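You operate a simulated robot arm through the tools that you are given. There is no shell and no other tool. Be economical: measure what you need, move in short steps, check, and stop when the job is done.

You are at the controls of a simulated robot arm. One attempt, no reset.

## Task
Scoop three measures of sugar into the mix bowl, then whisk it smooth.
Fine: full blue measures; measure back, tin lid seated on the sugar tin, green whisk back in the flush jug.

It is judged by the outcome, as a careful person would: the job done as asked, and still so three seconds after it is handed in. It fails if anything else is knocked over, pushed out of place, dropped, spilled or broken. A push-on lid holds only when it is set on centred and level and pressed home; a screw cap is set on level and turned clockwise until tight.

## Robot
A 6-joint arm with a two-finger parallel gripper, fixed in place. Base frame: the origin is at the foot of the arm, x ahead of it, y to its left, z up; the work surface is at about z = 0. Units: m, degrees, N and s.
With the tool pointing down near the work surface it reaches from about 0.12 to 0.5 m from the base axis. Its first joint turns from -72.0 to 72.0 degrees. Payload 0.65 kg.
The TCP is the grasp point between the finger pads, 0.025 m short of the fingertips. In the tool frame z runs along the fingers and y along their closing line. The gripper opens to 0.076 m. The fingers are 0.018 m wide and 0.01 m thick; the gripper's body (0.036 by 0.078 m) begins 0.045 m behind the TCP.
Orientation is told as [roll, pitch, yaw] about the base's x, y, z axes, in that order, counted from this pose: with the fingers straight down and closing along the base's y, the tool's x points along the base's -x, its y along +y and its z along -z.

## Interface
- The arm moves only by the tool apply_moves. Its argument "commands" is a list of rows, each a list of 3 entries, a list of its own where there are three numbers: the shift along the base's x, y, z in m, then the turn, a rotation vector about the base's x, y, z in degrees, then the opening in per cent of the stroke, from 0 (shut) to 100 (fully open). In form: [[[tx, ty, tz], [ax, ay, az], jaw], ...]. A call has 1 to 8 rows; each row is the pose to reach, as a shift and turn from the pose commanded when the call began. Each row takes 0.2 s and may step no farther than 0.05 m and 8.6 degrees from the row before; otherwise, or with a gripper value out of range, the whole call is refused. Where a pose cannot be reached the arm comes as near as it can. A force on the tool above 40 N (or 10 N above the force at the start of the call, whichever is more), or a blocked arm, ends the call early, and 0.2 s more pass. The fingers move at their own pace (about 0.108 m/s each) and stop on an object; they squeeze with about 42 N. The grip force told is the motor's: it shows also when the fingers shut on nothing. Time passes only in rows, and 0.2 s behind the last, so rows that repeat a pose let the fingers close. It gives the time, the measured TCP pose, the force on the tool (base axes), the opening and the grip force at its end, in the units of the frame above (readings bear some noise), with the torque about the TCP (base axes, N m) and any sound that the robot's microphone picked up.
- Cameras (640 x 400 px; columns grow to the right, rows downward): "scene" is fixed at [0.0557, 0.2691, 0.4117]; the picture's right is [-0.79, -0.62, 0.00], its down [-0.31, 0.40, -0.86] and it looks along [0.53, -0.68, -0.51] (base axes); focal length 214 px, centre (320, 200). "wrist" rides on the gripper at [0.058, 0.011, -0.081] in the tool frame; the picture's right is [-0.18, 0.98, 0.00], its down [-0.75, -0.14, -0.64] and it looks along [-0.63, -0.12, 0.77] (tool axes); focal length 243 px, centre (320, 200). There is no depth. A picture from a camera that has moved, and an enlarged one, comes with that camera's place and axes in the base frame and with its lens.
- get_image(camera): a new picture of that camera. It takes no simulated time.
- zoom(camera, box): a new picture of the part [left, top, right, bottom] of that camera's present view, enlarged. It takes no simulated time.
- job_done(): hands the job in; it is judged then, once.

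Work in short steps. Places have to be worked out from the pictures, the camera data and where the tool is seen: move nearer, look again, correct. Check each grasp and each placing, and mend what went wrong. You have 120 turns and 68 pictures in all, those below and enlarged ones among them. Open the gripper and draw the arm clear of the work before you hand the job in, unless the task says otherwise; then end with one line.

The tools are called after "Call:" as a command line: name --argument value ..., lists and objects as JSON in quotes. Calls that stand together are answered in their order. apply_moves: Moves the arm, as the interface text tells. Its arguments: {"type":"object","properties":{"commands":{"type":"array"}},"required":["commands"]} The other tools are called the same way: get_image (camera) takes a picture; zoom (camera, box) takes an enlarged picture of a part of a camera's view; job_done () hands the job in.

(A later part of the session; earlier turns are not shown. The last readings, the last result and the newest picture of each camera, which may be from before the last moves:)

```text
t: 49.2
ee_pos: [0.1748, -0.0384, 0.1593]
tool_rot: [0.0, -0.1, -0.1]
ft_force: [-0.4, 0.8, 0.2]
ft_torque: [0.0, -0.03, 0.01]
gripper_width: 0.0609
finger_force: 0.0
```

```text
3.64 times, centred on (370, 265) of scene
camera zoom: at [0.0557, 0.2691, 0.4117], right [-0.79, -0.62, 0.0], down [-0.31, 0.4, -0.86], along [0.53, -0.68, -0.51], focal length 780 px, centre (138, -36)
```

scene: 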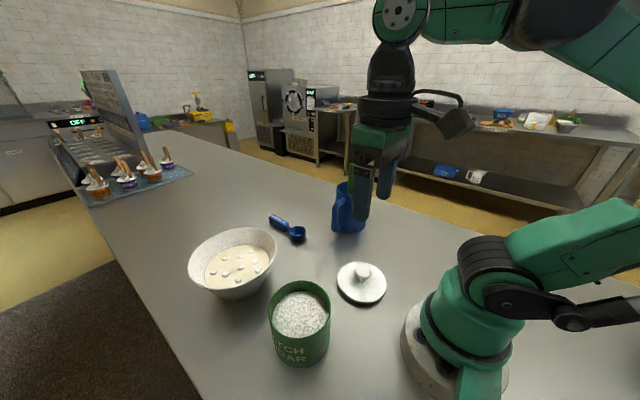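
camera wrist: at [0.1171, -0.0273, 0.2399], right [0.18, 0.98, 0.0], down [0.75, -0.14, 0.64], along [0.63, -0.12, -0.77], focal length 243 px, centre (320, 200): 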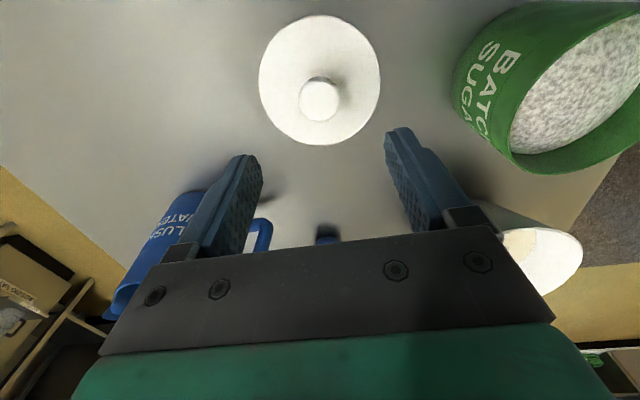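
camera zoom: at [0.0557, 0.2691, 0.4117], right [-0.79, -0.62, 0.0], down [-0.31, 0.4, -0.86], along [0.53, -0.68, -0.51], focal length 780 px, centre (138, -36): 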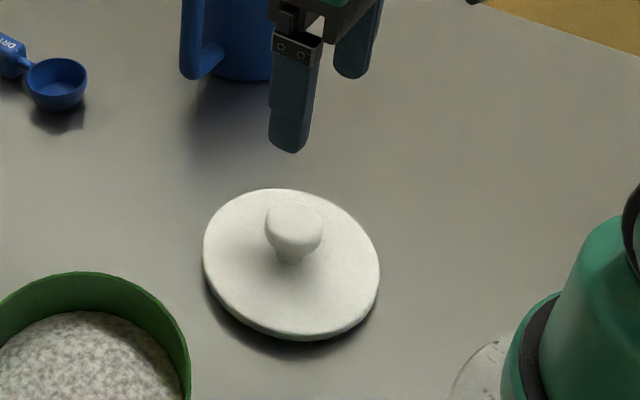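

The knob is at about (0.175,-0.038), centre z about 0.042. I descend and check before closing.

Call:
apply_moves --commands '[[[0.001, 0, -0.04], [0, 0, 0], 80], [[0.001, 0, -0.08], [0, 0, 0], 80], [[0.001, 0, -0.105], [0, 0, 0], 80], [[0.001, 0, -0.114], [0, 0, 0], 80]]'

Call:
get_image --camera "wrist"

Call:
zoom --camera "scene" --box '[320, 210, 420, 320]'

```text
t: 50.2
ee_pos: [0.1767, -0.0392, 0.0453]
tool_rot: [0.0, 0.0, 0.0]
ft_force: [-0.4, -0.6, -0.3]
ft_torque: [0.0, 0.01, -0.04]
gripper_width: 0.0609
finger_force: 0.1
```

```text
31 pictures are left
camera wrist: at [0.1186, -0.0274, 0.1268], right [0.18, 0.98, 0.0], down [0.75, -0.14, 0.64], along [0.63, -0.12, -0.77], focal length 243 px, centre (320, 200)
```

wrist: 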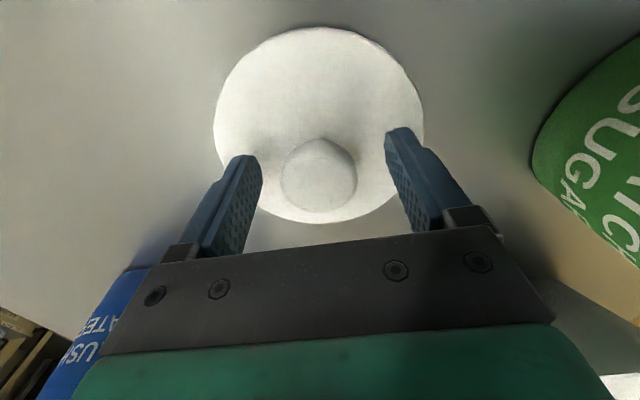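

```text
3.64 times, centred on (370, 265) of scene
camera zoom: at [0.0557, 0.2691, 0.4117], right [-0.79, -0.62, 0.0], down [-0.31, 0.4, -0.86], along [0.53, -0.68, -0.51], focal length 780 px, centre (138, -36)
```

zoom: 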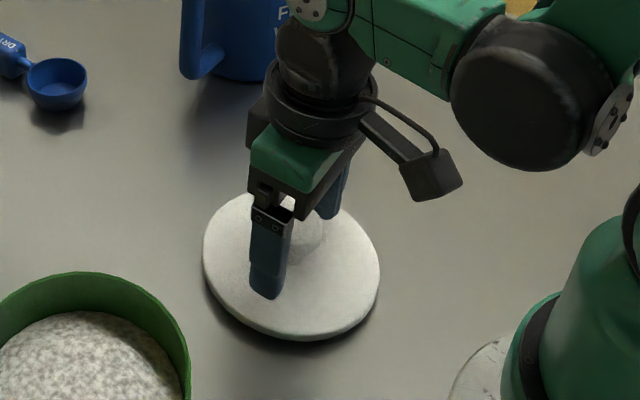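

The knob is between the fingers. I close on it and lift slightly.

Call:
apply_moves --commands '[[[-0.002, 0.001, 0], [0, 0, 0], 80], [[-0.002, 0.001, 0], [0, 0, 0], 10], [[-0.002, 0.001, 0], [0, 0, 0], 10], [[-0.002, 0.001, 0], [0, 0, 0], 10]]'

Call:
apply_moves --commands '[[[0, 0, 0.03], [0, 0, 0], 10], [[0, 0, 0.07], [0, 0, 0], 10], [[0, 0, 0.1], [0, 0, 0], 10]]'

Call:
get_image --camera "scene"

Call:
get_image --camera "wrist"

```text
t: 51.2
ee_pos: [0.1748, -0.037, 0.0466]
tool_rot: [0.0, 0.0, -0.1]
ft_force: [-0.3, -1.0, 0.3]
ft_torque: [-0.02, 0.0, 0.02]
gripper_width: 0.0326
finger_force: 41.7
```

```text
t: 52.0
ee_pos: [0.1731, -0.0377, 0.1467]
tool_rot: [0.1, 0.0, 0.0]
ft_force: [1.0, 0.2, 0.8]
ft_torque: [-0.01, -0.04, 0.04]
gripper_width: 0.0323
finger_force: 42.2
```

```text
29 pictures are left
```

scene: 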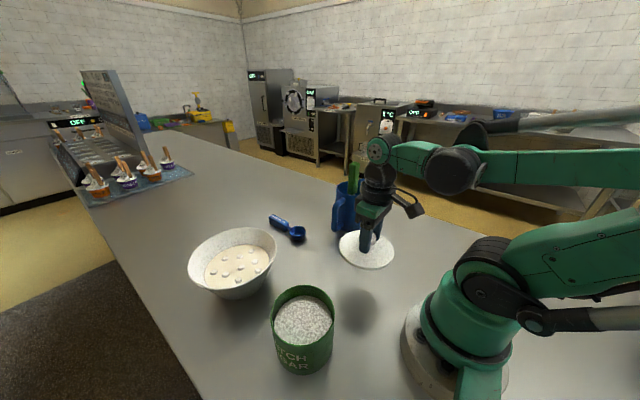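

```text
28 pictures are left
camera wrist: at [0.1163, -0.0261, 0.2267], right [0.18, 0.98, 0.0], down [0.75, -0.14, 0.64], along [0.63, -0.12, -0.77], focal length 243 px, centre (320, 200)
```

wrist: 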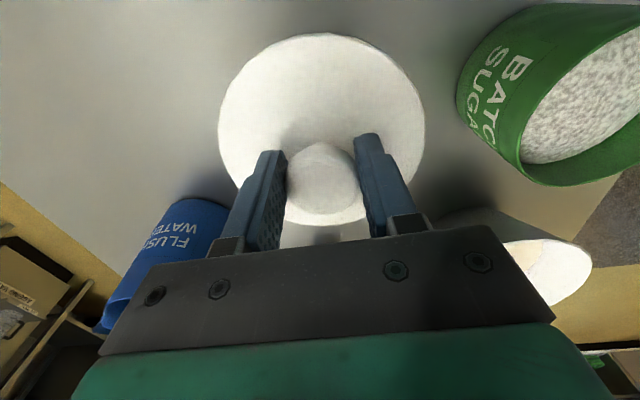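

The lid is held level and centred. I carry it over the tin, which I estimate at centre (0.197,0.131).

Call:
apply_moves --commands '[[[0, 0.01, 0.025], [0, 0, 0], 10], [[0.005, 0.05, 0.025], [0, 0, 0], 10], [[0.01, 0.09, 0.025], [0, 0, 0], 10], [[0.018, 0.13, 0.025], [0, 0, 0], 10], [[0.024, 0.1685, 0.025], [0, 0, 0], 10], [[0.024, 0.1685, 0.01], [0, 0, 0], 10], [[0.024, 0.1685, 0.005], [0, 0, 0], 10]]'

Call:
zoom --camera "scene" --box '[240, 240, 380, 390]'

Call:
get_image --camera "wrist"

```text
t: 53.6
ee_pos: [0.197, 0.1314, 0.1524]
tool_rot: [0.1, 0.0, 0.0]
ft_force: [0.0, -0.8, 0.6]
ft_torque: [0.0, 0.01, 0.03]
gripper_width: 0.0328
finger_force: 41.8
```

```text
2.67 times, centred on (310, 315) of scene
camera zoom: at [0.0557, 0.2691, 0.4117], right [-0.79, -0.62, 0.0], down [-0.31, 0.4, -0.86], along [0.53, -0.68, -0.51], focal length 572 px, centre (347, -107)
```

zoom: 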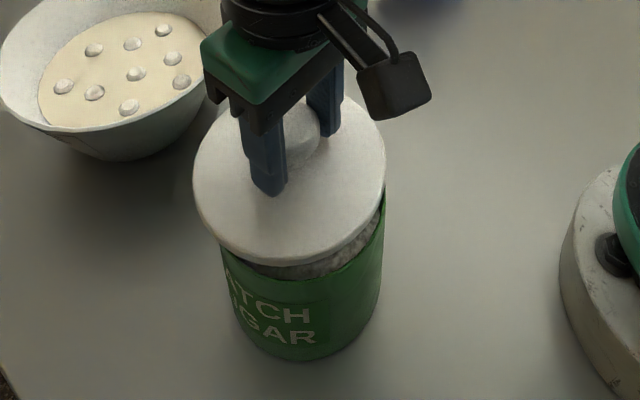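

```text
26 pictures are left
camera wrist: at [0.1395, 0.1425, 0.2321], right [0.18, 0.98, 0.0], down [0.75, -0.14, 0.64], along [0.63, -0.12, -0.77], focal length 243 px, centre (320, 200)
```

wrist: 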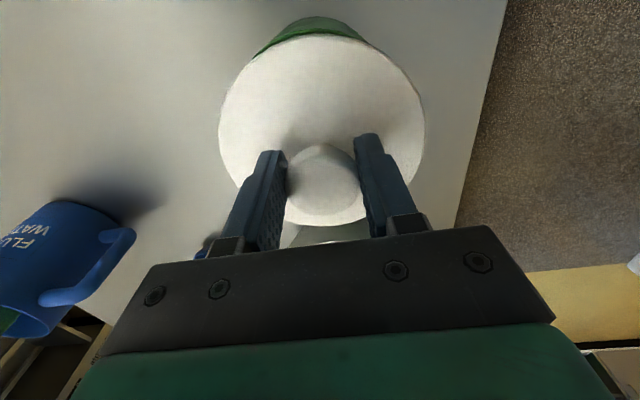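

I need the lid/tin alignment more precisely, so I zoom in tight.

Call:
zoom --camera "scene" --box '[278, 265, 348, 345]'

Call:
zoom --camera "wrist" --box '[200, 0, 450, 160]'

```text
5.00 times, centred on (313, 305) of scene
camera zoom: at [0.0557, 0.2691, 0.4117], right [-0.79, -0.62, 0.0], down [-0.31, 0.4, -0.86], along [0.53, -0.68, -0.51], focal length 1072 px, centre (355, -325)
```

zoom: 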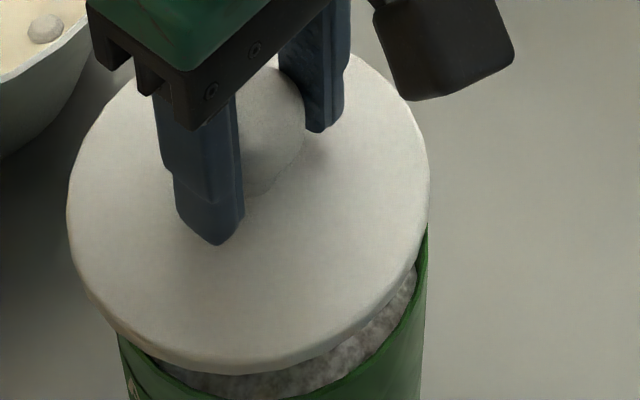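

```text
2.50 times, centred on (325, 80) of wrist
camera zoom: at [0.1395, 0.1425, 0.2321], right [0.18, 0.98, 0.0], down [0.75, -0.14, 0.64], along [0.63, -0.12, -0.77], focal length 606 px, centre (308, 500)
```

zoom: 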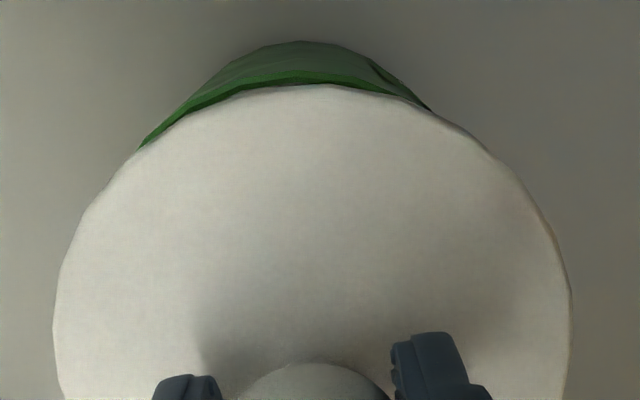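

Both views show the lid about 4–5 mm too far toward +y relative to the tin. I correct, lower a little, and recheck.

Call:
apply_moves --commands '[[[-0.002, -0.0045, 0], [0, 0, 0], 10], [[-0.002, -0.0045, -0.01], [0, 0, 0], 10], [[-0.002, -0.0045, -0.01], [0, 0, 0], 10]]'

Call:
zoom --camera "scene" --box '[263, 265, 353, 355]'

Call:
zoom --camera "wrist" --box '[200, 0, 450, 160]'

```text
t: 54.4
ee_pos: [0.1956, 0.1269, 0.1421]
tool_rot: [0.0, 0.0, -0.1]
ft_force: [-0.3, 0.6, -0.8]
ft_torque: [0.04, -0.02, -0.01]
gripper_width: 0.0325
finger_force: 41.8
```

```text
4.44 times, centred on (308, 310) of scene
camera zoom: at [0.0557, 0.2691, 0.4117], right [-0.79, -0.62, 0.0], down [-0.31, 0.4, -0.86], along [0.53, -0.68, -0.51], focal length 953 px, centre (373, -289)
```

zoom: 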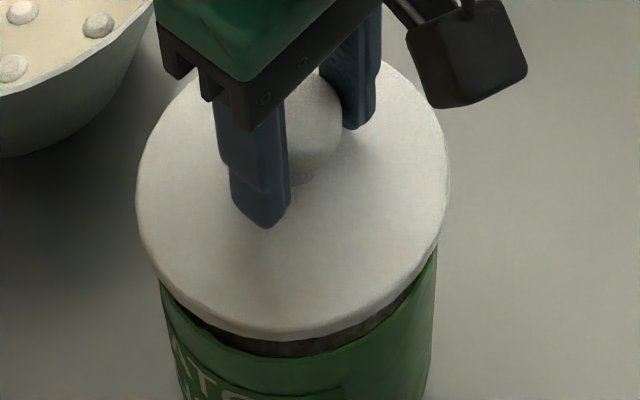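

```text
2.50 times, centred on (325, 80) of wrist
camera zoom: at [0.1382, 0.1377, 0.2216], right [0.18, 0.98, 0.0], down [0.75, -0.14, 0.64], along [0.63, -0.12, -0.77], focal length 606 px, centre (308, 500)
```

zoom: 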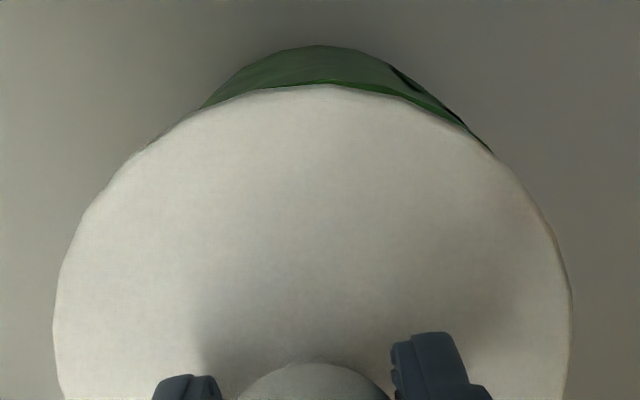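

Now it is about 2 mm over-corrected in y. I apply a fine correction (-0.0015,+0.002) and lower onto the rim.

Call:
apply_moves --commands '[[[-0.0015, 0.002, 0], [0, 0, 0], 10], [[-0.0015, 0.002, -0.004], [0, 0, 0], 10], [[-0.0015, 0.002, -0.007], [0, 0, 0], 10], [[-0.0015, 0.002, -0.009], [0, 0, 0], 10]]'

Call:
zoom --camera "wrist" --box '[200, 0, 450, 160]'

Call:
zoom --camera "scene" --box '[263, 265, 353, 355]'

```text
t: 55.4
ee_pos: [0.1944, 0.1277, 0.132]
tool_rot: [-0.1, -0.1, 0.0]
ft_force: [0.0, 0.3, 0.3]
ft_torque: [-0.01, -0.04, 0.03]
gripper_width: 0.0327
finger_force: 42.1
```

```text
2.50 times, centred on (325, 80) of wrist
camera zoom: at [0.1366, 0.1396, 0.2127], right [0.18, 0.98, 0.0], down [0.75, -0.14, 0.64], along [0.63, -0.12, -0.77], focal length 606 px, centre (308, 500)
```

zoom: 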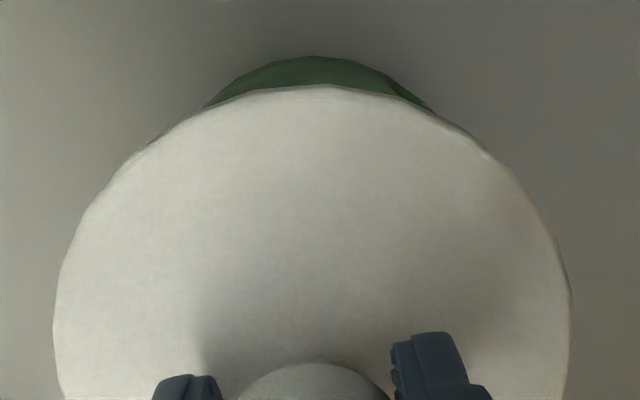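

```text
4.44 times, centred on (308, 310) of scene
camera zoom: at [0.0557, 0.2691, 0.4117], right [-0.79, -0.62, 0.0], down [-0.31, 0.4, -0.86], along [0.53, -0.68, -0.51], focal length 953 px, centre (373, -289)
```

zoom: 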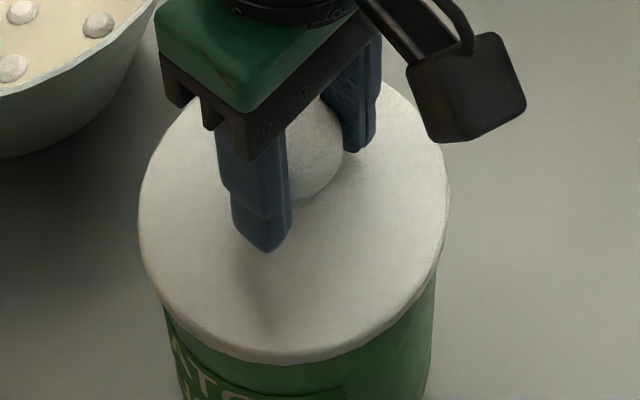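

The lid is now symmetric over the tin in both views, with no contact yet. I press down in small steps.

Call:
apply_moves --commands '[[[0, 0, -0.002], [0, 0, 0], 10], [[0, 0, -0.004], [0, 0, 0], 10], [[0, 0, -0.005], [0, 0, 0], 10], [[0, 0, -0.006], [0, 0, 0], 10]]'

```text
t: 56.4
ee_pos: [0.1949, 0.1279, 0.127]
tool_rot: [0.1, -0.1, 0.0]
ft_force: [-2.9, -1.8, 31.1]
ft_torque: [-0.22, -0.11, -0.05]
gripper_width: 0.0327
finger_force: 41.8
```

It is in contact at 31 N with a small side force toward -x,-y. I back off slightly, shift about 1.2 mm that way, and press again.

Call:
apply_moves --commands '[[[0, 0, 0.004], [0, 0, 0], 10], [[-0.001, -0.001, 0.003], [0, 0, 0], 10], [[-0.001, -0.001, 0.0], [0, 0, 0], 10], [[-0.001, -0.001, -0.001], [0, 0, 0], 10], [[-0.001, -0.001, -0.002], [0, 0, 0], 10]]'

Call:
zoom --camera "scene" --box '[263, 265, 353, 375]'

```text
t: 57.6
ee_pos: [0.1937, 0.1275, 0.1249]
tool_rot: [0.0, 0.0, 0.0]
ft_force: [-1.5, -0.8, 30.2]
ft_torque: [-0.19, -0.16, 0.0]
gripper_width: 0.0329
finger_force: 42.2
```

```text
3.64 times, centred on (308, 320) of scene
camera zoom: at [0.0557, 0.2691, 0.4117], right [-0.79, -0.62, 0.0], down [-0.31, 0.4, -0.86], along [0.53, -0.68, -0.51], focal length 780 px, centre (364, -236)
```

zoom: 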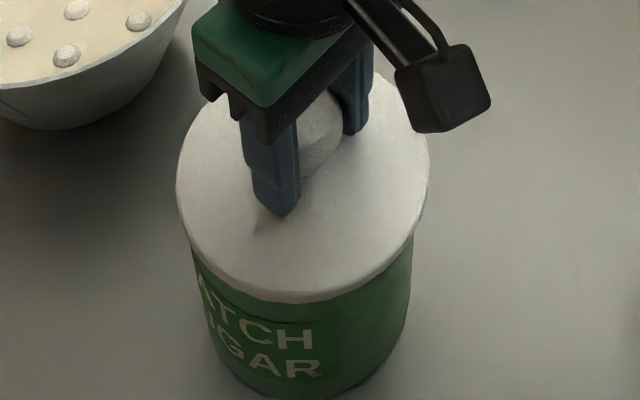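

The lid went lower at the same force, so I keep pressing.

Call:
apply_moves --commands '[[[0, 0, -0.001], [0, 0, 0], 10], [[0, 0, -0.002], [0, 0, 0], 10], [[0, 0, -0.003], [0, 0, 0], 10], [[0, 0, -0.004], [0, 0, 0], 10]]'

```text
t: 58.6
ee_pos: [0.1942, 0.1268, 0.1197]
tool_rot: [0.0, 0.0, 0.0]
ft_force: [-2.8, -1.5, 15.6]
ft_torque: [0.02, -0.13, 0.01]
gripper_width: 0.0325
finger_force: 41.5
stopped in row 4: the force on the tool passed its limit at 45 N (the readings are from after the stop); the commanded pose is now the measured one
```

It travelled 5 mm further and then hit a firm stop at 45 N. I press once more to confirm, then look.

Call:
apply_moves --commands '[[[0, 0, -0.001], [0, 0, 0], 10], [[0, 0, -0.002], [0, 0, 0], 10], [[0, 0, -0.002], [0, 0, 0], 10]]'

Call:
zoom --camera "scene" --box '[263, 265, 353, 375]'

```text
t: 59.0
ee_pos: [0.1946, 0.1264, 0.1211]
tool_rot: [-0.2, 0.1, 0.0]
ft_force: [-3.6, -2.5, 19.9]
ft_torque: [0.18, -0.32, -0.02]
gripper_width: 0.0325
finger_force: 42.1
stopped in row 1: the force on the tool passed its limit at 49 N (the readings are from after the stop); the commanded pose is now the measured one
```

```text
3.64 times, centred on (308, 320) of scene
camera zoom: at [0.0557, 0.2691, 0.4117], right [-0.79, -0.62, 0.0], down [-0.31, 0.4, -0.86], along [0.53, -0.68, -0.51], focal length 780 px, centre (364, -236)
```

zoom: 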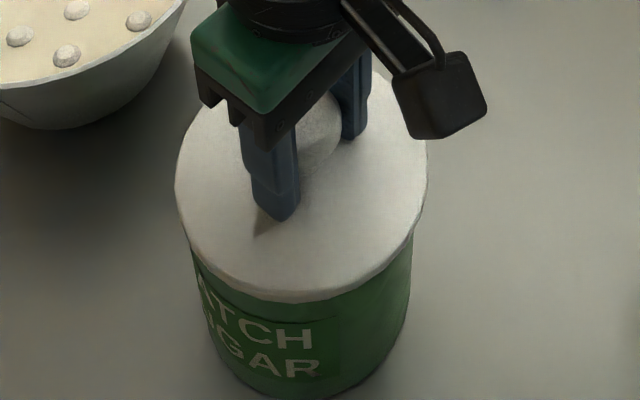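

The lid itself no longer moves; the fingers slid on the knob. I release, close the fingers above the knob, and press straight down on it to be sure.

Call:
apply_moves --commands '[[[0, 0, 0.002], [0, 0, 0], 40], [[0, 0, 0.002], [0, 0, 0], 80], [[0, 0, 0.002], [0, 0, 0], 80], [[0, 0, 0.04], [0, 0, 0], 80], [[0, 0, 0.07], [0, 0, 0], 0], [[0, 0, 0.07], [0, 0, 0], 0], [[0, 0, 0.07], [0, 0, 0], 0]]'

Call:
zoom --camera "scene" --box '[263, 265, 353, 375]'

Call:
zoom --camera "wrist" --box '[160, 0, 480, 200]'

```text
t: 60.5
ee_pos: [0.193, 0.1274, 0.1907]
tool_rot: [-0.1, 0.1, 0.0]
ft_force: [-0.2, -0.5, 0.3]
ft_torque: [0.0, -0.01, -0.01]
gripper_width: 0.0
finger_force: 23.6
```

```text
3.64 times, centred on (308, 320) of scene
camera zoom: at [0.0557, 0.2691, 0.4117], right [-0.79, -0.62, 0.0], down [-0.31, 0.4, -0.86], along [0.53, -0.68, -0.51], focal length 780 px, centre (364, -236)
```

zoom: 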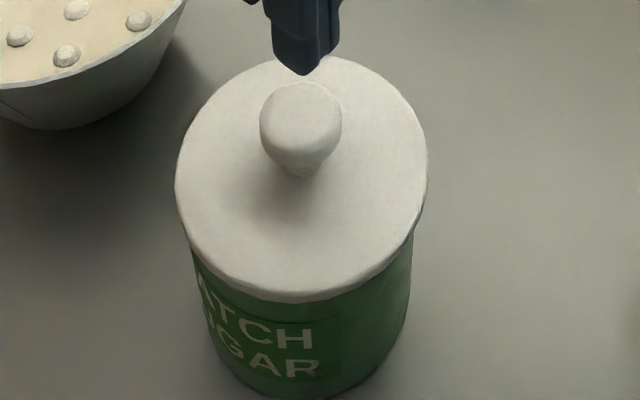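

```text
2.00 times, centred on (320, 100) of wrist
camera zoom: at [0.1364, 0.1387, 0.2715], right [0.18, 0.98, 0.0], down [0.75, -0.14, 0.64], along [0.63, -0.12, -0.77], focal length 485 px, centre (320, 400)
```

zoom: 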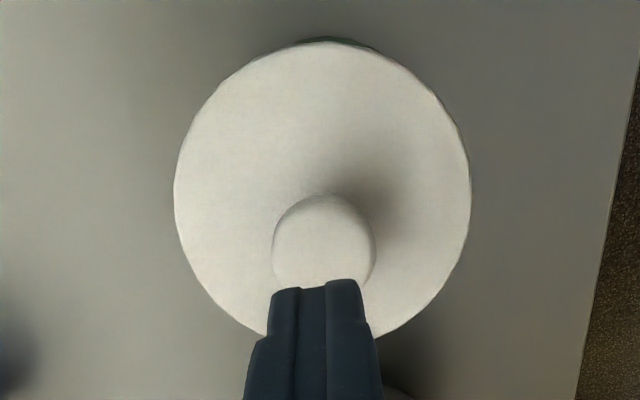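

The lid looks level and centred. I press on the knob's top to make sure it is home.

Call:
apply_moves --commands '[[[0, 0, -0.01], [0, 0, 0], 0], [[0, 0, -0.017], [0, 0, 0], 0], [[0, 0, -0.021], [0, 0, 0], 0], [[0, 0, -0.025], [0, 0, 0], 0], [[0, 0, -0.029], [0, 0, 0], 0], [[0, 0, -0.033], [0, 0, 0], 0], [[0, 0, -0.037], [0, 0, 0], 0]]'

```text
t: 62.1
ee_pos: [0.1942, 0.1276, 0.1538]
tool_rot: [-0.1, 0.1, 0.1]
ft_force: [0.0, -0.7, 0.2]
ft_torque: [-0.04, 0.04, 0.0]
gripper_width: 0.0003
finger_force: 23.6
```

Call:
apply_moves --commands '[[[0, 0, -0.003], [0, 0, 0], 0], [[0, 0, -0.006], [0, 0, 0], 0], [[0, 0, -0.009], [0, 0, 0], 0], [[0, 0, -0.012], [0, 0, 0], 0], [[0, 0, -0.014], [0, 0, 0], 0], [[0, 0, -0.016], [0, 0, 0], 0]]'

Call:
zoom --camera "scene" --box '[263, 265, 353, 375]'

```text
t: 62.7
ee_pos: [0.1938, 0.1279, 0.151]
tool_rot: [-0.2, 0.2, 0.0]
ft_force: [-3.4, -2.2, 18.8]
ft_torque: [-0.03, 0.06, -0.01]
gripper_width: 0.0
finger_force: 23.7
stopped in row 2: the force on the tool passed its limit at 58 N (the readings are from after the stop); the commanded pose is now the measured one
```

```text
3.64 times, centred on (308, 320) of scene
camera zoom: at [0.0557, 0.2691, 0.4117], right [-0.79, -0.62, 0.0], down [-0.31, 0.4, -0.86], along [0.53, -0.68, -0.51], focal length 780 px, centre (364, -236)
```

zoom: 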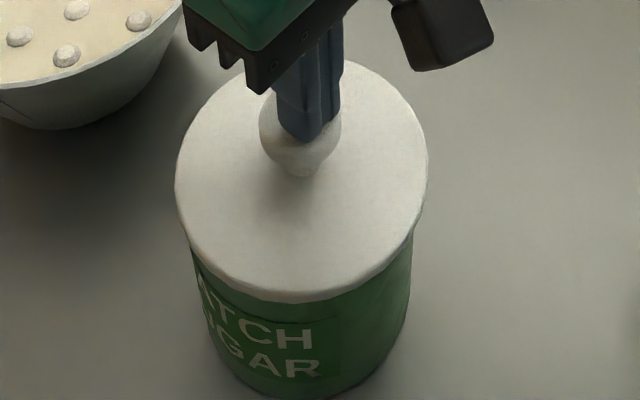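

A firm 58 N stop with no lid movement: it is seated. Now the whisk, so I rise and go to view the jug.

Call:
apply_moves --commands '[[[0, 0, 0.045], [0, 0, 0], 50], [[0, 0, 0.09], [0, 0, 0], 100], [[0, -0.04, 0.115], [0, 0, 0], 100], [[0, -0.085, 0.13], [0, 0, 0], 100], [[0, -0.13, 0.14], [0, 0, 0], 100], [[0, -0.175, 0.15], [0, 0, 0], 100], [[0, -0.22, 0.15], [0, 0, 0], 100], [[0.005, -0.26, 0.15], [0, 0, 0], 100]]'

Call:
get_image --camera "wrist"

```text
t: 64.5
ee_pos: [0.1982, -0.134, 0.2995]
tool_rot: [-0.2, 0.1, 0.0]
ft_force: [-0.2, -0.4, 0.2]
ft_torque: [0.0, 0.0, -0.06]
gripper_width: 0.0756
finger_force: 0.0
```

```text
14 pictures are left
camera wrist: at [0.1408, -0.1217, 0.3808], right [0.18, 0.98, 0.0], down [0.75, -0.14, 0.64], along [0.63, -0.12, -0.77], focal length 243 px, centre (320, 200)
```

wrist: 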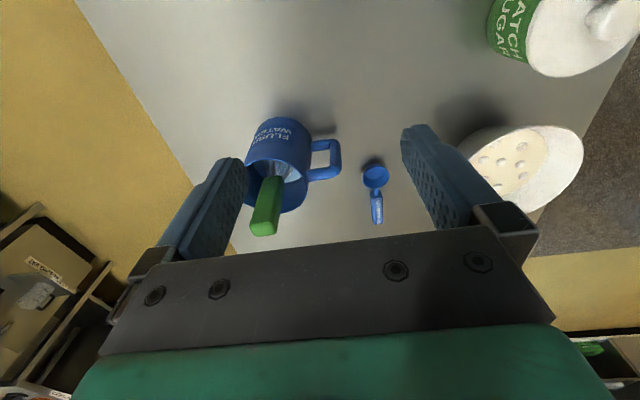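

The whisk handle's top is at about (0.315,-0.214,0.203), and the jug rim z is about 0.131. I hover above it and refine.

Call:
apply_moves --commands '[[[0.035, -0.024, 0], [0, 0, 0], 100], [[0.07, -0.048, -0.01], [0, 0, 0], 100], [[0.1, -0.068, -0.02], [0, 0, 0], 100], [[0.117, -0.08, -0.04], [0, 0, 0], 100], [[0.117, -0.08, -0.04], [0, 0, 0], 100]]'

Call:
get_image --camera "wrist"

Call:
zoom --camera "scene" --box '[310, 110, 400, 240]'

```text
t: 65.7
ee_pos: [0.3167, -0.2137, 0.2613]
tool_rot: [0.0, 0.2, 0.0]
ft_force: [-0.5, 0.9, 0.6]
ft_torque: [0.02, -0.01, -0.01]
gripper_width: 0.0758
finger_force: 0.1
```

```text
13 pictures are left
camera wrist: at [0.2588, -0.2016, 0.3412], right [0.18, 0.98, 0.0], down [0.75, -0.14, 0.64], along [0.63, -0.12, -0.77], focal length 243 px, centre (320, 200)
```

wrist: 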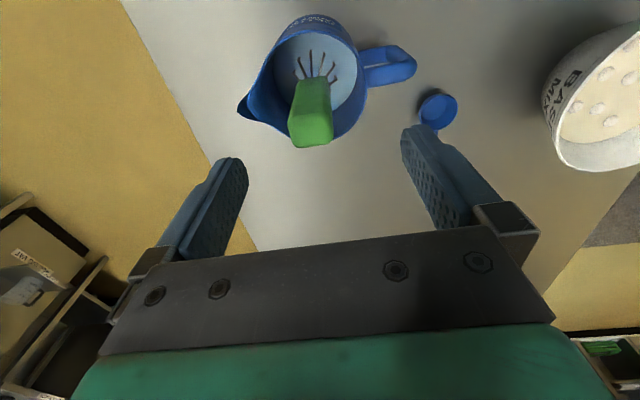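

```text
3.08 times, centred on (355, 175) of scene
camera zoom: at [0.0557, 0.2691, 0.4117], right [-0.79, -0.62, 0.0], down [-0.31, 0.4, -0.86], along [0.53, -0.68, -0.51], focal length 660 px, centre (212, 277)
```

zoom: 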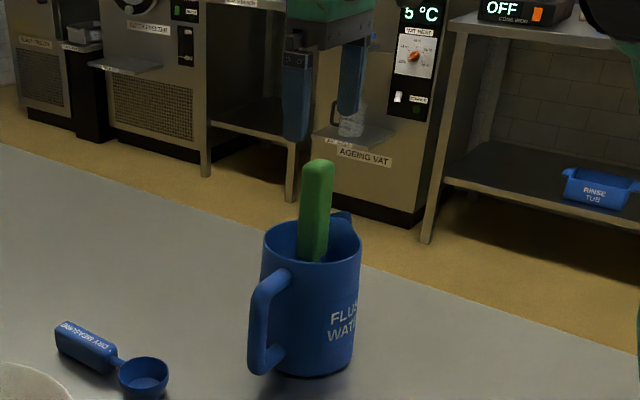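

The handle is near vertical at about (0.316,-0.218). I descend to grip its upper part with fingertips above the jug rim.

Call:
apply_moves --commands '[[[0, -0.0045, -0.03], [0, 0, 0], 100], [[0, -0.0045, -0.06], [0, 0, 0], 90], [[0, -0.0045, -0.086], [0, 0, 0], 80], [[0, -0.0045, -0.086], [0, 0, 0], 20], [[0, -0.0045, -0.086], [0, 0, 0], 5], [[0, -0.0045, -0.086], [0, 0, 0], 5]]'

Call:
get_image --camera "wrist"

```text
t: 67.1
ee_pos: [0.3164, -0.2174, 0.1737]
tool_rot: [-0.1, 0.2, 0.0]
ft_force: [0.4, -0.7, 0.0]
ft_torque: [0.04, -0.04, 0.03]
gripper_width: 0.0275
finger_force: 41.9
```

```text
11 pictures are left
camera wrist: at [0.2581, -0.2054, 0.2545], right [0.18, 0.98, 0.0], down [0.75, -0.14, 0.64], along [0.63, -0.12, -0.77], focal length 243 px, centre (320, 200)
```

wrist: 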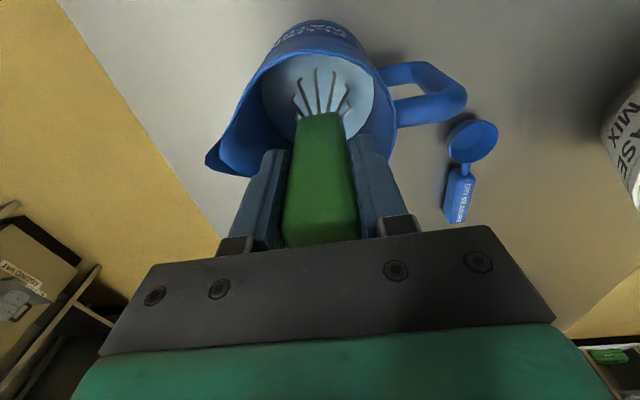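

The whisk is gripped well. I lift it straight up clear of the jug.

Call:
apply_moves --commands '[[[0, 0, 0.03], [0, 0, 0], 5], [[0, 0, 0.06], [0, 0, 0], 5], [[0, 0, 0.09], [0, 0, 0], 5], [[0, 0, 0.12], [0, 0, 0], 5], [[0, 0, 0.15], [0, 0, 0], 5], [[0, 0, 0.155], [0, 0, 0], 5]]'

Call:
get_image --camera "scene"

```text
t: 68.5
ee_pos: [0.3127, -0.2135, 0.3247]
tool_rot: [-0.1, 0.2, 0.0]
ft_force: [-0.5, 0.3, -0.8]
ft_torque: [0.01, 0.0, 0.01]
gripper_width: 0.0274
finger_force: 42.0
out of reach, approached as far as the arm can: row 5, 6
```

```text
10 pictures are left
```

scene: 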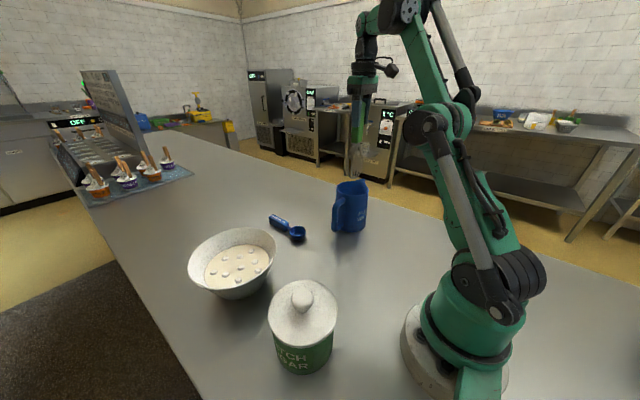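

The whisk tip is at about z 0.16, clear of the jug rim. I carry it in an arc over to the bowl.

Call:
apply_moves --commands '[[[-0.008, 0.035, 0], [0, 0, 0], 5], [[-0.012, 0.08, -0.005], [0, 0, 0], 5], [[-0.012, 0.125, -0.015], [0, 0, 0], 5], [[-0.005, 0.17, -0.025], [0, 0, 0], 5], [[0.01, 0.21, -0.03], [0, 0, 0], 5], [[0.03, 0.25, -0.035], [0, 0, 0], 5], [[0.05, 0.29, -0.035], [0, 0, 0], 5], [[0.072, 0.33, -0.04], [0, 0, 0], 5]]'

Call:
zoom --camera "scene" --box '[160, 130, 320, 310]'

```text
t: 70.3
ee_pos: [0.3832, 0.1164, 0.2845]
tool_rot: [-0.1, 0.2, 0.0]
ft_force: [-0.1, -0.4, -0.1]
ft_torque: [0.04, -0.01, -0.03]
gripper_width: 0.0274
finger_force: 42.0
out of reach, approached as far as the arm can: row 1, 2, 3, 4, 5, 6, 7
```

```text
2.22 times, centred on (240, 220) of scene
camera zoom: at [0.0557, 0.2691, 0.4117], right [-0.79, -0.62, 0.0], down [-0.31, 0.4, -0.86], along [0.53, -0.68, -0.51], focal length 477 px, centre (498, 156)
```

zoom: 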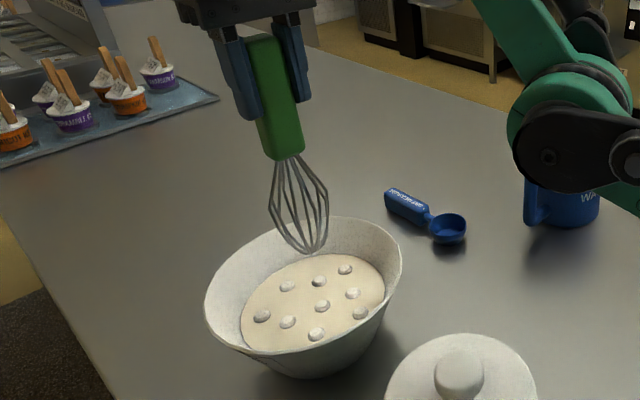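

The whisk tip is at about z 0.12, over the mix centred near (0.39,0.127). I lower it into the mix, watching the force.

Call:
apply_moves --commands '[[[0.006, 0.01, -0.03], [0, 0, 0], 5], [[0.006, 0.01, -0.055], [0, 0, 0], 5], [[0.006, 0.01, -0.075], [0, 0, 0], 5], [[0.006, 0.01, -0.088], [0, 0, 0], 5], [[0.006, 0.01, -0.095], [0, 0, 0], 5]]'

```text
t: 71.5
ee_pos: [0.4064, 0.1326, 0.2129]
tool_rot: [-0.2, 0.2, 0.0]
ft_force: [-0.3, 1.0, -0.3]
ft_torque: [-0.01, -0.01, -0.02]
gripper_width: 0.0272
finger_force: 41.6
out of reach, approached as far as the arm can: row 3, 4, 5
```

The arm stopped short in an odd pose at (0.406,0.133,0.213). I command a small move back toward the bowl centre to see whether it follows.

Call:
apply_moves --commands '[[[-0.008, -0.004, 0], [0, 0, 0], 5], [[-0.016, -0.007, 0], [0, 0, 0], 5], [[-0.016, -0.007, 0], [0, 0, 0], 5]]'

Call:
get_image --camera "scene"

```text
t: 72.3
ee_pos: [0.3967, 0.1254, 0.2212]
tool_rot: [-0.1, 0.1, 0.0]
ft_force: [0.0, 0.3, -1.4]
ft_torque: [0.0, -0.02, -0.03]
gripper_width: 0.0275
finger_force: 42.0
out of reach, approached as far as the arm can: row 1, 2, 3
```

```text
8 pictures are left
```

scene: 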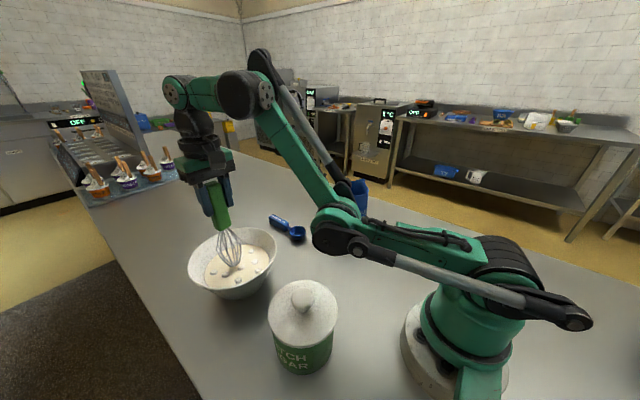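

The picture shows the arm flipped elbow-down while it was stretched, and that limits how far it can lower. I raise it back to full stretch over the bowl so the elbow can return to the upper branch.

Call:
apply_moves --commands '[[[0, 0, 0.03], [0, 0, 0], 5], [[0, 0, 0.06], [0, 0, 0], 5], [[0, 0, 0.09], [0, 0, 0], 5], [[0, 0, 0.11], [0, 0, 0], 5], [[0, 0, 0.13], [0, 0, 0], 5], [[0, 0, 0.09], [0, 0, 0], 5], [[0, 0, 0.06], [0, 0, 0], 5]]'

Call:
get_image --camera "scene"

```text
t: 73.9
ee_pos: [0.3979, 0.1262, 0.2805]
tool_rot: [-0.1, 0.2, 0.0]
ft_force: [0.8, 0.8, -0.8]
ft_torque: [0.0, -0.01, 0.01]
gripper_width: 0.0273
finger_force: 42.4
out of reach, approached as far as the arm can: row 3, 4, 5, 6
```

```text
7 pictures are left
```

scene: 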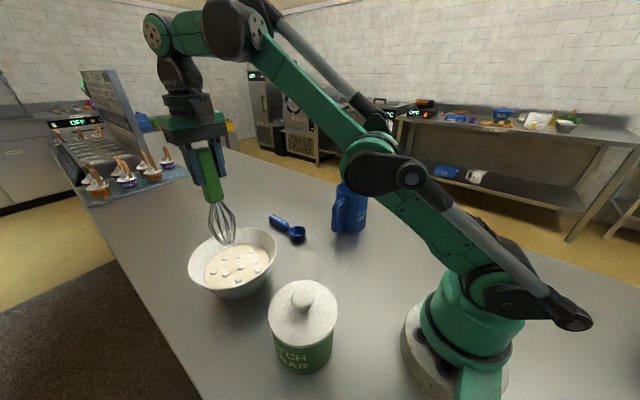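

The arm is nearly straight here. I lower to see which branch it takes, using the reach flag.

Call:
apply_moves --commands '[[[-0.004, 0, -0.02], [0, 0, 0], 5], [[-0.006, 0, -0.04], [0, 0, 0], 5], [[-0.006, 0, -0.06], [0, 0, 0], 5], [[-0.006, 0, -0.07], [0, 0, 0], 5]]'

```text
t: 74.9
ee_pos: [0.398, 0.128, 0.2202]
tool_rot: [-0.2, 0.1, 0.1]
ft_force: [0.2, -0.5, -0.4]
ft_torque: [0.0, 0.0, 0.0]
gripper_width: 0.0276
finger_force: 42.0
out of reach, approached as far as the arm can: row 4
```

It is still elbow-down. I stretch further beyond reach and come back inward toward the base at height, then test again.

Call:
apply_moves --commands '[[[0, 0, 0.05], [0, 0, 0], 5], [[0, 0, 0.1], [0, 0, 0], 5], [[0, 0, 0.15], [0, 0, 0], 5], [[0, 0, 0.2], [0, 0, 0], 5], [[0, 0, 0.23], [0, 0, 0], 5], [[-0.03, 0, 0.19], [0, 0, 0], 5], [[-0.06, 0, 0.15], [0, 0, 0], 5], [[-0.08, 0, 0.11], [0, 0, 0], 5]]'

Call:
apply_moves --commands '[[[0.02, 0, -0.02], [0, 0, 0], 5], [[0.04, 0, -0.04], [0, 0, 0], 5], [[0.06, 0, -0.06], [0, 0, 0], 5], [[0.07, 0, -0.08], [0, 0, 0], 5], [[0.07, 0, -0.1], [0, 0, 0], 5], [[0.07, 0, -0.115], [0, 0, 0], 5]]'

```text
t: 76.7
ee_pos: [0.3267, 0.1291, 0.338]
tool_rot: [-0.1, 0.2, 0.0]
ft_force: [0.0, -0.8, -1.0]
ft_torque: [0.01, 0.03, 0.03]
gripper_width: 0.0275
finger_force: 42.1
out of reach, approached as far as the arm can: row 2, 3, 4, 5, 6, 7, 8
```

```text
t: 78.1
ee_pos: [0.3968, 0.1317, 0.2221]
tool_rot: [0.0, 0.2, 0.0]
ft_force: [0.0, -0.9, -0.8]
ft_torque: [0.0, -0.02, -0.04]
gripper_width: 0.0274
finger_force: 41.7
```

No reach warnings this time. I test going lower.

Call:
apply_moves --commands '[[[-0.004, -0.003, -0.008], [0, 0, 0], 5], [[-0.007, -0.005, -0.015], [0, 0, 0], 5], [[-0.007, -0.005, -0.02], [0, 0, 0], 5]]'

```text
t: 78.9
ee_pos: [0.4012, 0.1305, 0.2175]
tool_rot: [-0.1, 0.2, -0.1]
ft_force: [0.0, -0.1, 0.3]
ft_torque: [-0.01, 0.02, -0.01]
gripper_width: 0.0277
finger_force: 42.0
out of reach, approached as far as the arm can: row 1, 2, 3
```

It is still in the elbow-down branch, which only works near full stretch. I approach the reach boundary gently, overshoot it by a few mm, and come back inward as a test.

Call:
apply_moves --commands '[[[0, 0, 0.04], [0, 0, 0], 5], [[0, 0, 0.07], [0, 0, 0], 5], [[0, 0, 0.082], [0, 0, 0], 5], [[0, 0, 0.09], [0, 0, 0], 5], [[0, 0, 0.094], [0, 0, 0], 5], [[-0.02, 0, 0.085], [0, 0, 0], 5], [[-0.045, 0, 0.065], [0, 0, 0], 5], [[-0.06, 0, 0.05], [0, 0, 0], 5]]'

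```text
t: 80.7
ee_pos: [0.3598, 0.1369, 0.2728]
tool_rot: [-0.2, 0.3, -0.1]
ft_force: [-0.7, -0.7, -0.3]
ft_torque: [0.03, 0.01, 0.0]
gripper_width: 0.0275
finger_force: 42.1
out of reach, approached as far as the arm can: row 2, 3, 4, 5, 7, 8
```

It is still flagged. I alternate a few slight overshoots with inward test poses; any inward row that is not flagged means the elbow is up again.

Call:
apply_moves --commands '[[[0, -0.005, 0.04], [0, 0, 0], 5], [[-0.015, -0.01, -0.005], [0, 0, 0], 5], [[0.005, -0.005, 0.037], [0, 0, 0], 5], [[-0.015, -0.01, -0.005], [0, 0, 0], 5], [[0.01, -0.005, 0.033], [0, 0, 0], 5], [[-0.015, -0.01, -0.005], [0, 0, 0], 5], [[-0.005, -0.005, 0.041], [0, 0, 0], 5], [[-0.015, -0.01, -0.005], [0, 0, 0], 5]]'

```text
t: 82.5
ee_pos: [0.3614, 0.134, 0.2741]
tool_rot: [-0.1, 0.2, 0.0]
ft_force: [0.5, -0.2, -1.7]
ft_torque: [-0.03, 0.02, -0.01]
gripper_width: 0.0275
finger_force: 41.6
out of reach, approached as far as the arm can: row 2, 4, 6, 8
```

Those "out" poses were still reachable, so I overshoot further this time.

Call:
apply_moves --commands '[[[0, 0, 0.045], [0, 0, 0], 5], [[0.01, 0, 0.085], [0, 0, 0], 5], [[0, 0, 0.04], [0, 0, 0], 5], [[-0.015, -0.01, -0.003], [0, 0, 0], 5], [[0.01, 0, 0.035], [0, 0, 0], 5], [[0.025, 0, 0.07], [0, 0, 0], 5], [[0.005, 0, 0.035], [0, 0, 0], 5], [[-0.015, -0.01, -0.005], [0, 0, 0], 5]]'

```text
t: 84.3
ee_pos: [0.3612, 0.1297, 0.2733]
tool_rot: [-0.2, 0.1, 0.1]
ft_force: [0.1, -0.5, -1.0]
ft_torque: [-0.01, 0.0, -0.01]
gripper_width: 0.0274
finger_force: 41.9
out of reach, approached as far as the arm can: row 2, 4, 6, 8
```

It is still not flipped. Upward overshoots probably clamp on the wrist limit, so I try overshooting outward instead, where the forearm is flatter, keeping the tip above the bowl rim.

Call:
apply_moves --commands '[[[0.03, 0.004, -0.01], [0, 0, 0], 5], [[0.065, 0.008, -0.008], [0, 0, 0], 5], [[0.09, 0.011, -0.003], [0, 0, 0], 5], [[0.05, 0.003, -0.02], [0, 0, 0], 5], [[0.02, -0.005, -0.035], [0, 0, 0], 5], [[0.055, 0.003, -0.008], [0, 0, 0], 5], [[0.1, 0.012, -0.006], [0, 0, 0], 5], [[0.056, 0.003, -0.02], [0, 0, 0], 5]]'

```text
t: 86.1
ee_pos: [0.4164, 0.1326, 0.2531]
tool_rot: [-0.1, 0.3, 0.0]
ft_force: [-0.8, -0.2, -1.1]
ft_torque: [-0.03, -0.01, 0.0]
gripper_width: 0.0271
finger_force: 41.3
out of reach, approached as far as the arm can: row 2, 3, 6, 7
```

The inward test row 5 was reachable. I test again from here and go lower.

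Call:
apply_moves --commands '[[[-0.025, -0.006, -0.01], [0, 0, 0], 5], [[-0.035, -0.008, -0.025], [0, 0, 0], 5], [[-0.027, -0.006, -0.04], [0, 0, 0], 5], [[-0.027, -0.006, -0.05], [0, 0, 0], 5]]'

Call:
get_image --camera "scene"

```text
t: 87.1
ee_pos: [0.4013, 0.1287, 0.2176]
tool_rot: [-0.1, 0.2, 0.0]
ft_force: [0.7, 0.6, -0.6]
ft_torque: [-0.02, 0.03, 0.0]
gripper_width: 0.0274
finger_force: 42.4
out of reach, approached as far as the arm can: row 3, 4
```

```text
6 pictures are left
```

scene: 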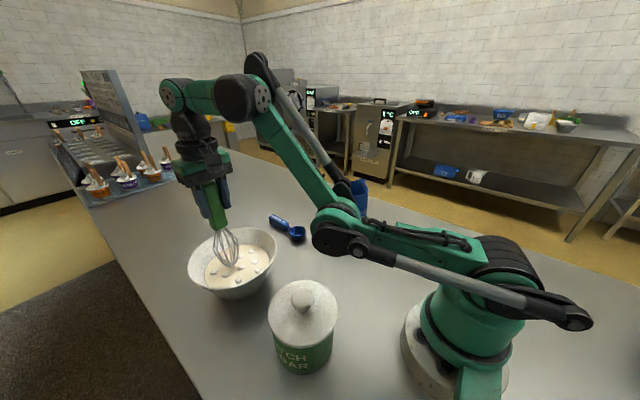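

The elbow is still low. From full stretch I jump directly to inward poses that only the elbow-up branch can reach.

Call:
apply_moves --commands '[[[-0.005, 0, 0.045], [0, 0, 0], 5], [[-0.012, 0, 0.085], [0, 0, 0], 5], [[-0.018, 0, 0.105], [0, 0, 0], 5], [[-0.05, -0.006, 0.069], [0, 0, 0], 5], [[-0.022, 0, 0.104], [0, 0, 0], 5], [[-0.05, -0.006, 0.067], [0, 0, 0], 5], [[-0.012, 0, 0.095], [0, 0, 0], 5], [[-0.05, -0.004, 0.066], [0, 0, 0], 5]]'

```text
t: 88.9
ee_pos: [0.3576, 0.1269, 0.2862]
tool_rot: [-0.3, 0.3, 0.0]
ft_force: [0.0, 0.4, -0.9]
ft_torque: [0.01, 0.02, 0.01]
gripper_width: 0.0273
finger_force: 41.8
out of reach, approached as far as the arm can: row 2, 3, 4, 5, 6, 7, 8
```

I copy the motion that caused the flip originally: small vertical steps just past the boundary from a bent pose, each followed by an inward test.

Call:
apply_moves --commands '[[[0, 0, 0.0375], [0, 0, 0], 5], [[-0.008, -0.004, -0.001], [0, 0, 0], 5], [[0, 0, 0.04], [0, 0, 0], 5], [[-0.008, -0.004, -0.001], [0, 0, 0], 5], [[0, 0, 0.043], [0, 0, 0], 5], [[-0.008, -0.004, -0.001], [0, 0, 0], 5], [[0, 0, 0.046], [0, 0, 0], 5], [[-0.008, -0.004, -0.001], [0, 0, 0], 5]]'

```text
t: 90.7
ee_pos: [0.3577, 0.1275, 0.2887]
tool_rot: [-0.2, 0.3, 0.0]
ft_force: [0.1, -0.2, -0.9]
ft_torque: [0.02, -0.01, -0.02]
gripper_width: 0.0272
finger_force: 42.1
out of reach, approached as far as the arm can: row 2, 4, 5, 6, 7, 8
```

The inner limit looks like the wrist limit. Following it inward and upward should carry the elbow through straight into the upper branch, so I slide the target up and in toward the base, well above everything.

Call:
apply_moves --commands '[[[-0.014, -0.005, 0.03], [0, 0, 0], 5], [[-0.028, -0.01, 0.055], [0, 0, 0], 5], [[-0.047, -0.017, 0.075], [0, 0, 0], 5], [[-0.07, -0.025, 0.09], [0, 0, 0], 5], [[-0.094, -0.034, 0.1], [0, 0, 0], 5], [[-0.122, -0.044, 0.105], [0, 0, 0], 5], [[-0.15, -0.054, 0.1], [0, 0, 0], 5], [[-0.15, -0.054, 0.06], [0, 0, 0], 5]]'

```text
t: 92.5
ee_pos: [0.2057, 0.0724, 0.3479]
tool_rot: [-0.2, 0.3, 0.1]
ft_force: [-0.3, 0.4, 0.7]
ft_torque: [-0.03, 0.03, 0.03]
gripper_width: 0.0275
finger_force: 42.6
out of reach, approached as far as the arm can: row 4
```

The elbow is back in the upper branch at (0.206,0.072,0.348). I return over the bowl below the stretch boundary and lower the whisk into the mix.

Call:
apply_moves --commands '[[[0.035, 0.01, -0.02], [0, 0, 0], 5], [[0.075, 0.021, -0.04], [0, 0, 0], 5], [[0.115, 0.033, -0.06], [0, 0, 0], 5], [[0.155, 0.045, -0.075], [0, 0, 0], 5], [[0.183, 0.053, -0.085], [0, 0, 0], 5], [[0.183, 0.053, -0.115], [0, 0, 0], 5], [[0.183, 0.053, -0.14], [0, 0, 0], 5], [[0.183, 0.053, -0.155], [0, 0, 0], 5]]'

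Call:
get_image --camera "scene"

```text
t: 94.3
ee_pos: [0.3888, 0.1259, 0.1918]
tool_rot: [0.0, 0.2, 0.1]
ft_force: [0.3, -0.3, -0.5]
ft_torque: [-0.01, 0.01, 0.0]
gripper_width: 0.0274
finger_force: 41.6
```

```text
5 pictures are left
```

scene: 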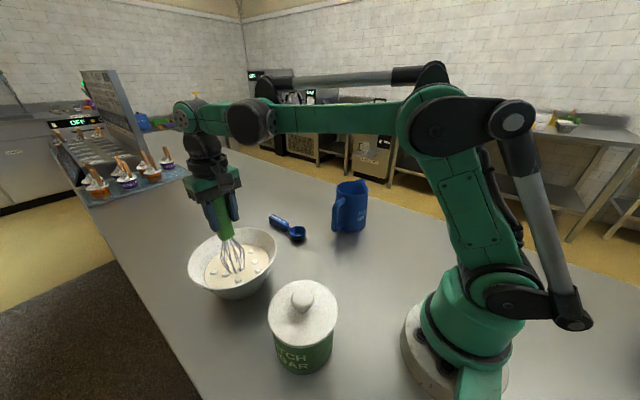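

The elbow is up and the whisk is in the mix. I whisk in circles, first at about 2.2 cm radius, watching the forces.

Call:
apply_moves --commands '[[[0.022, 0, 0], [0, 0, 0], 5], [[0.0155, 0.0155, 0], [0, 0, 0], 5], [[0, 0.022, 0], [0, 0, 0], 5], [[-0.0155, 0.0155, 0], [0, 0, 0], 5], [[-0.022, 0, 0], [0, 0, 0], 5], [[-0.0155, -0.0155, 0], [0, 0, 0], 5], [[0, -0.022, 0], [0, 0, 0], 5], [[0.0155, -0.0155, 0], [0, 0, 0], 5]]'

```text
t: 96.1
ee_pos: [0.4036, 0.1097, 0.1927]
tool_rot: [0.0, 0.1, 0.1]
ft_force: [0.7, 0.2, -0.2]
ft_torque: [0.01, 0.03, 0.01]
gripper_width: 0.0275
finger_force: 42.2
```

No contact forces. I continue with circles of about 3 cm radius.

Call:
apply_moves --commands '[[[0.0145, 0.0155, 0], [0, 0, 0], 5], [[0.0055, 0.0365, 0], [0, 0, 0], 5], [[-0.0155, 0.0455, 0], [0, 0, 0], 5], [[-0.0365, 0.0365, 0], [0, 0, 0], 5], [[-0.0455, 0.0155, 0], [0, 0, 0], 5], [[-0.0365, -0.0055, 0], [0, 0, 0], 5], [[-0.0155, -0.0145, 0], [0, 0, 0], 5], [[0, 0, 0], [0, 0, 0], 5]]'

Call:
apply_moves --commands '[[[0.0145, 0.0155, 0], [0, 0, 0], 5], [[0.0055, 0.0365, 0], [0, 0, 0], 5], [[-0.0155, 0.0455, 0], [0, 0, 0], 5], [[-0.0365, 0.0365, 0], [0, 0, 0], 5], [[-0.0455, 0.0155, 0], [0, 0, 0], 5], [[-0.0365, -0.0055, 0], [0, 0, 0], 5], [[-0.0155, -0.0145, 0], [0, 0, 0], 5], [[0, 0, 0], [0, 0, 0], 5]]'

Call:
apply_moves --commands '[[[0.0145, 0.0155, 0], [0, 0, 0], 5], [[0.0055, 0.0365, 0], [0, 0, 0], 5], [[-0.0155, 0.0455, 0], [0, 0, 0], 5], [[-0.0365, 0.0365, 0], [0, 0, 0], 5], [[-0.0455, 0.0155, 0], [0, 0, 0], 5], [[-0.0365, -0.0055, 0], [0, 0, 0], 5], [[-0.0155, -0.0145, 0], [0, 0, 0], 5], [[0, 0, 0], [0, 0, 0], 5]]'

Call:
zoom --camera "scene" --box '[160, 200, 300, 310]'

```text
t: 97.9
ee_pos: [0.4048, 0.1108, 0.1921]
tool_rot: [0.0, 0.2, 0.0]
ft_force: [0.4, 0.3, -0.7]
ft_torque: [0.01, 0.03, 0.0]
gripper_width: 0.0274
finger_force: 41.7
```

```text
t: 99.7
ee_pos: [0.4048, 0.1095, 0.1942]
tool_rot: [-0.2, 0.2, 0.1]
ft_force: [-0.1, -0.4, -0.8]
ft_torque: [0.02, 0.02, -0.01]
gripper_width: 0.0273
finger_force: 41.7
```

```text
t: 101.5
ee_pos: [0.4055, 0.1094, 0.1913]
tool_rot: [-0.1, 0.2, 0.0]
ft_force: [0.6, 1.5, -0.9]
ft_torque: [0.0, 0.01, -0.04]
gripper_width: 0.0277
finger_force: 42.3
```

```text
3.64 times, centred on (230, 255) of scene
camera zoom: at [0.0557, 0.2691, 0.4117], right [-0.79, -0.62, 0.0], down [-0.31, 0.4, -0.86], along [0.53, -0.68, -0.51], focal length 780 px, centre (647, 0)
```

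zoom: 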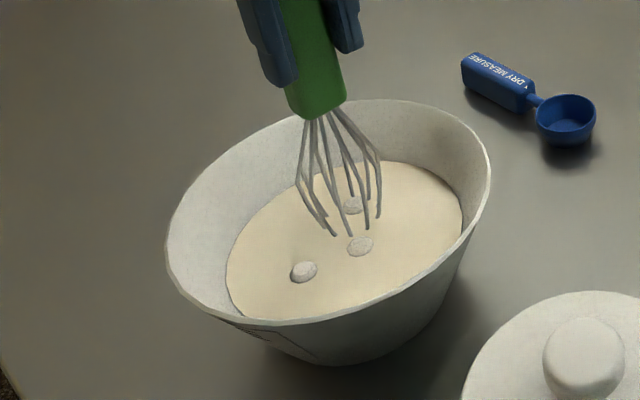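

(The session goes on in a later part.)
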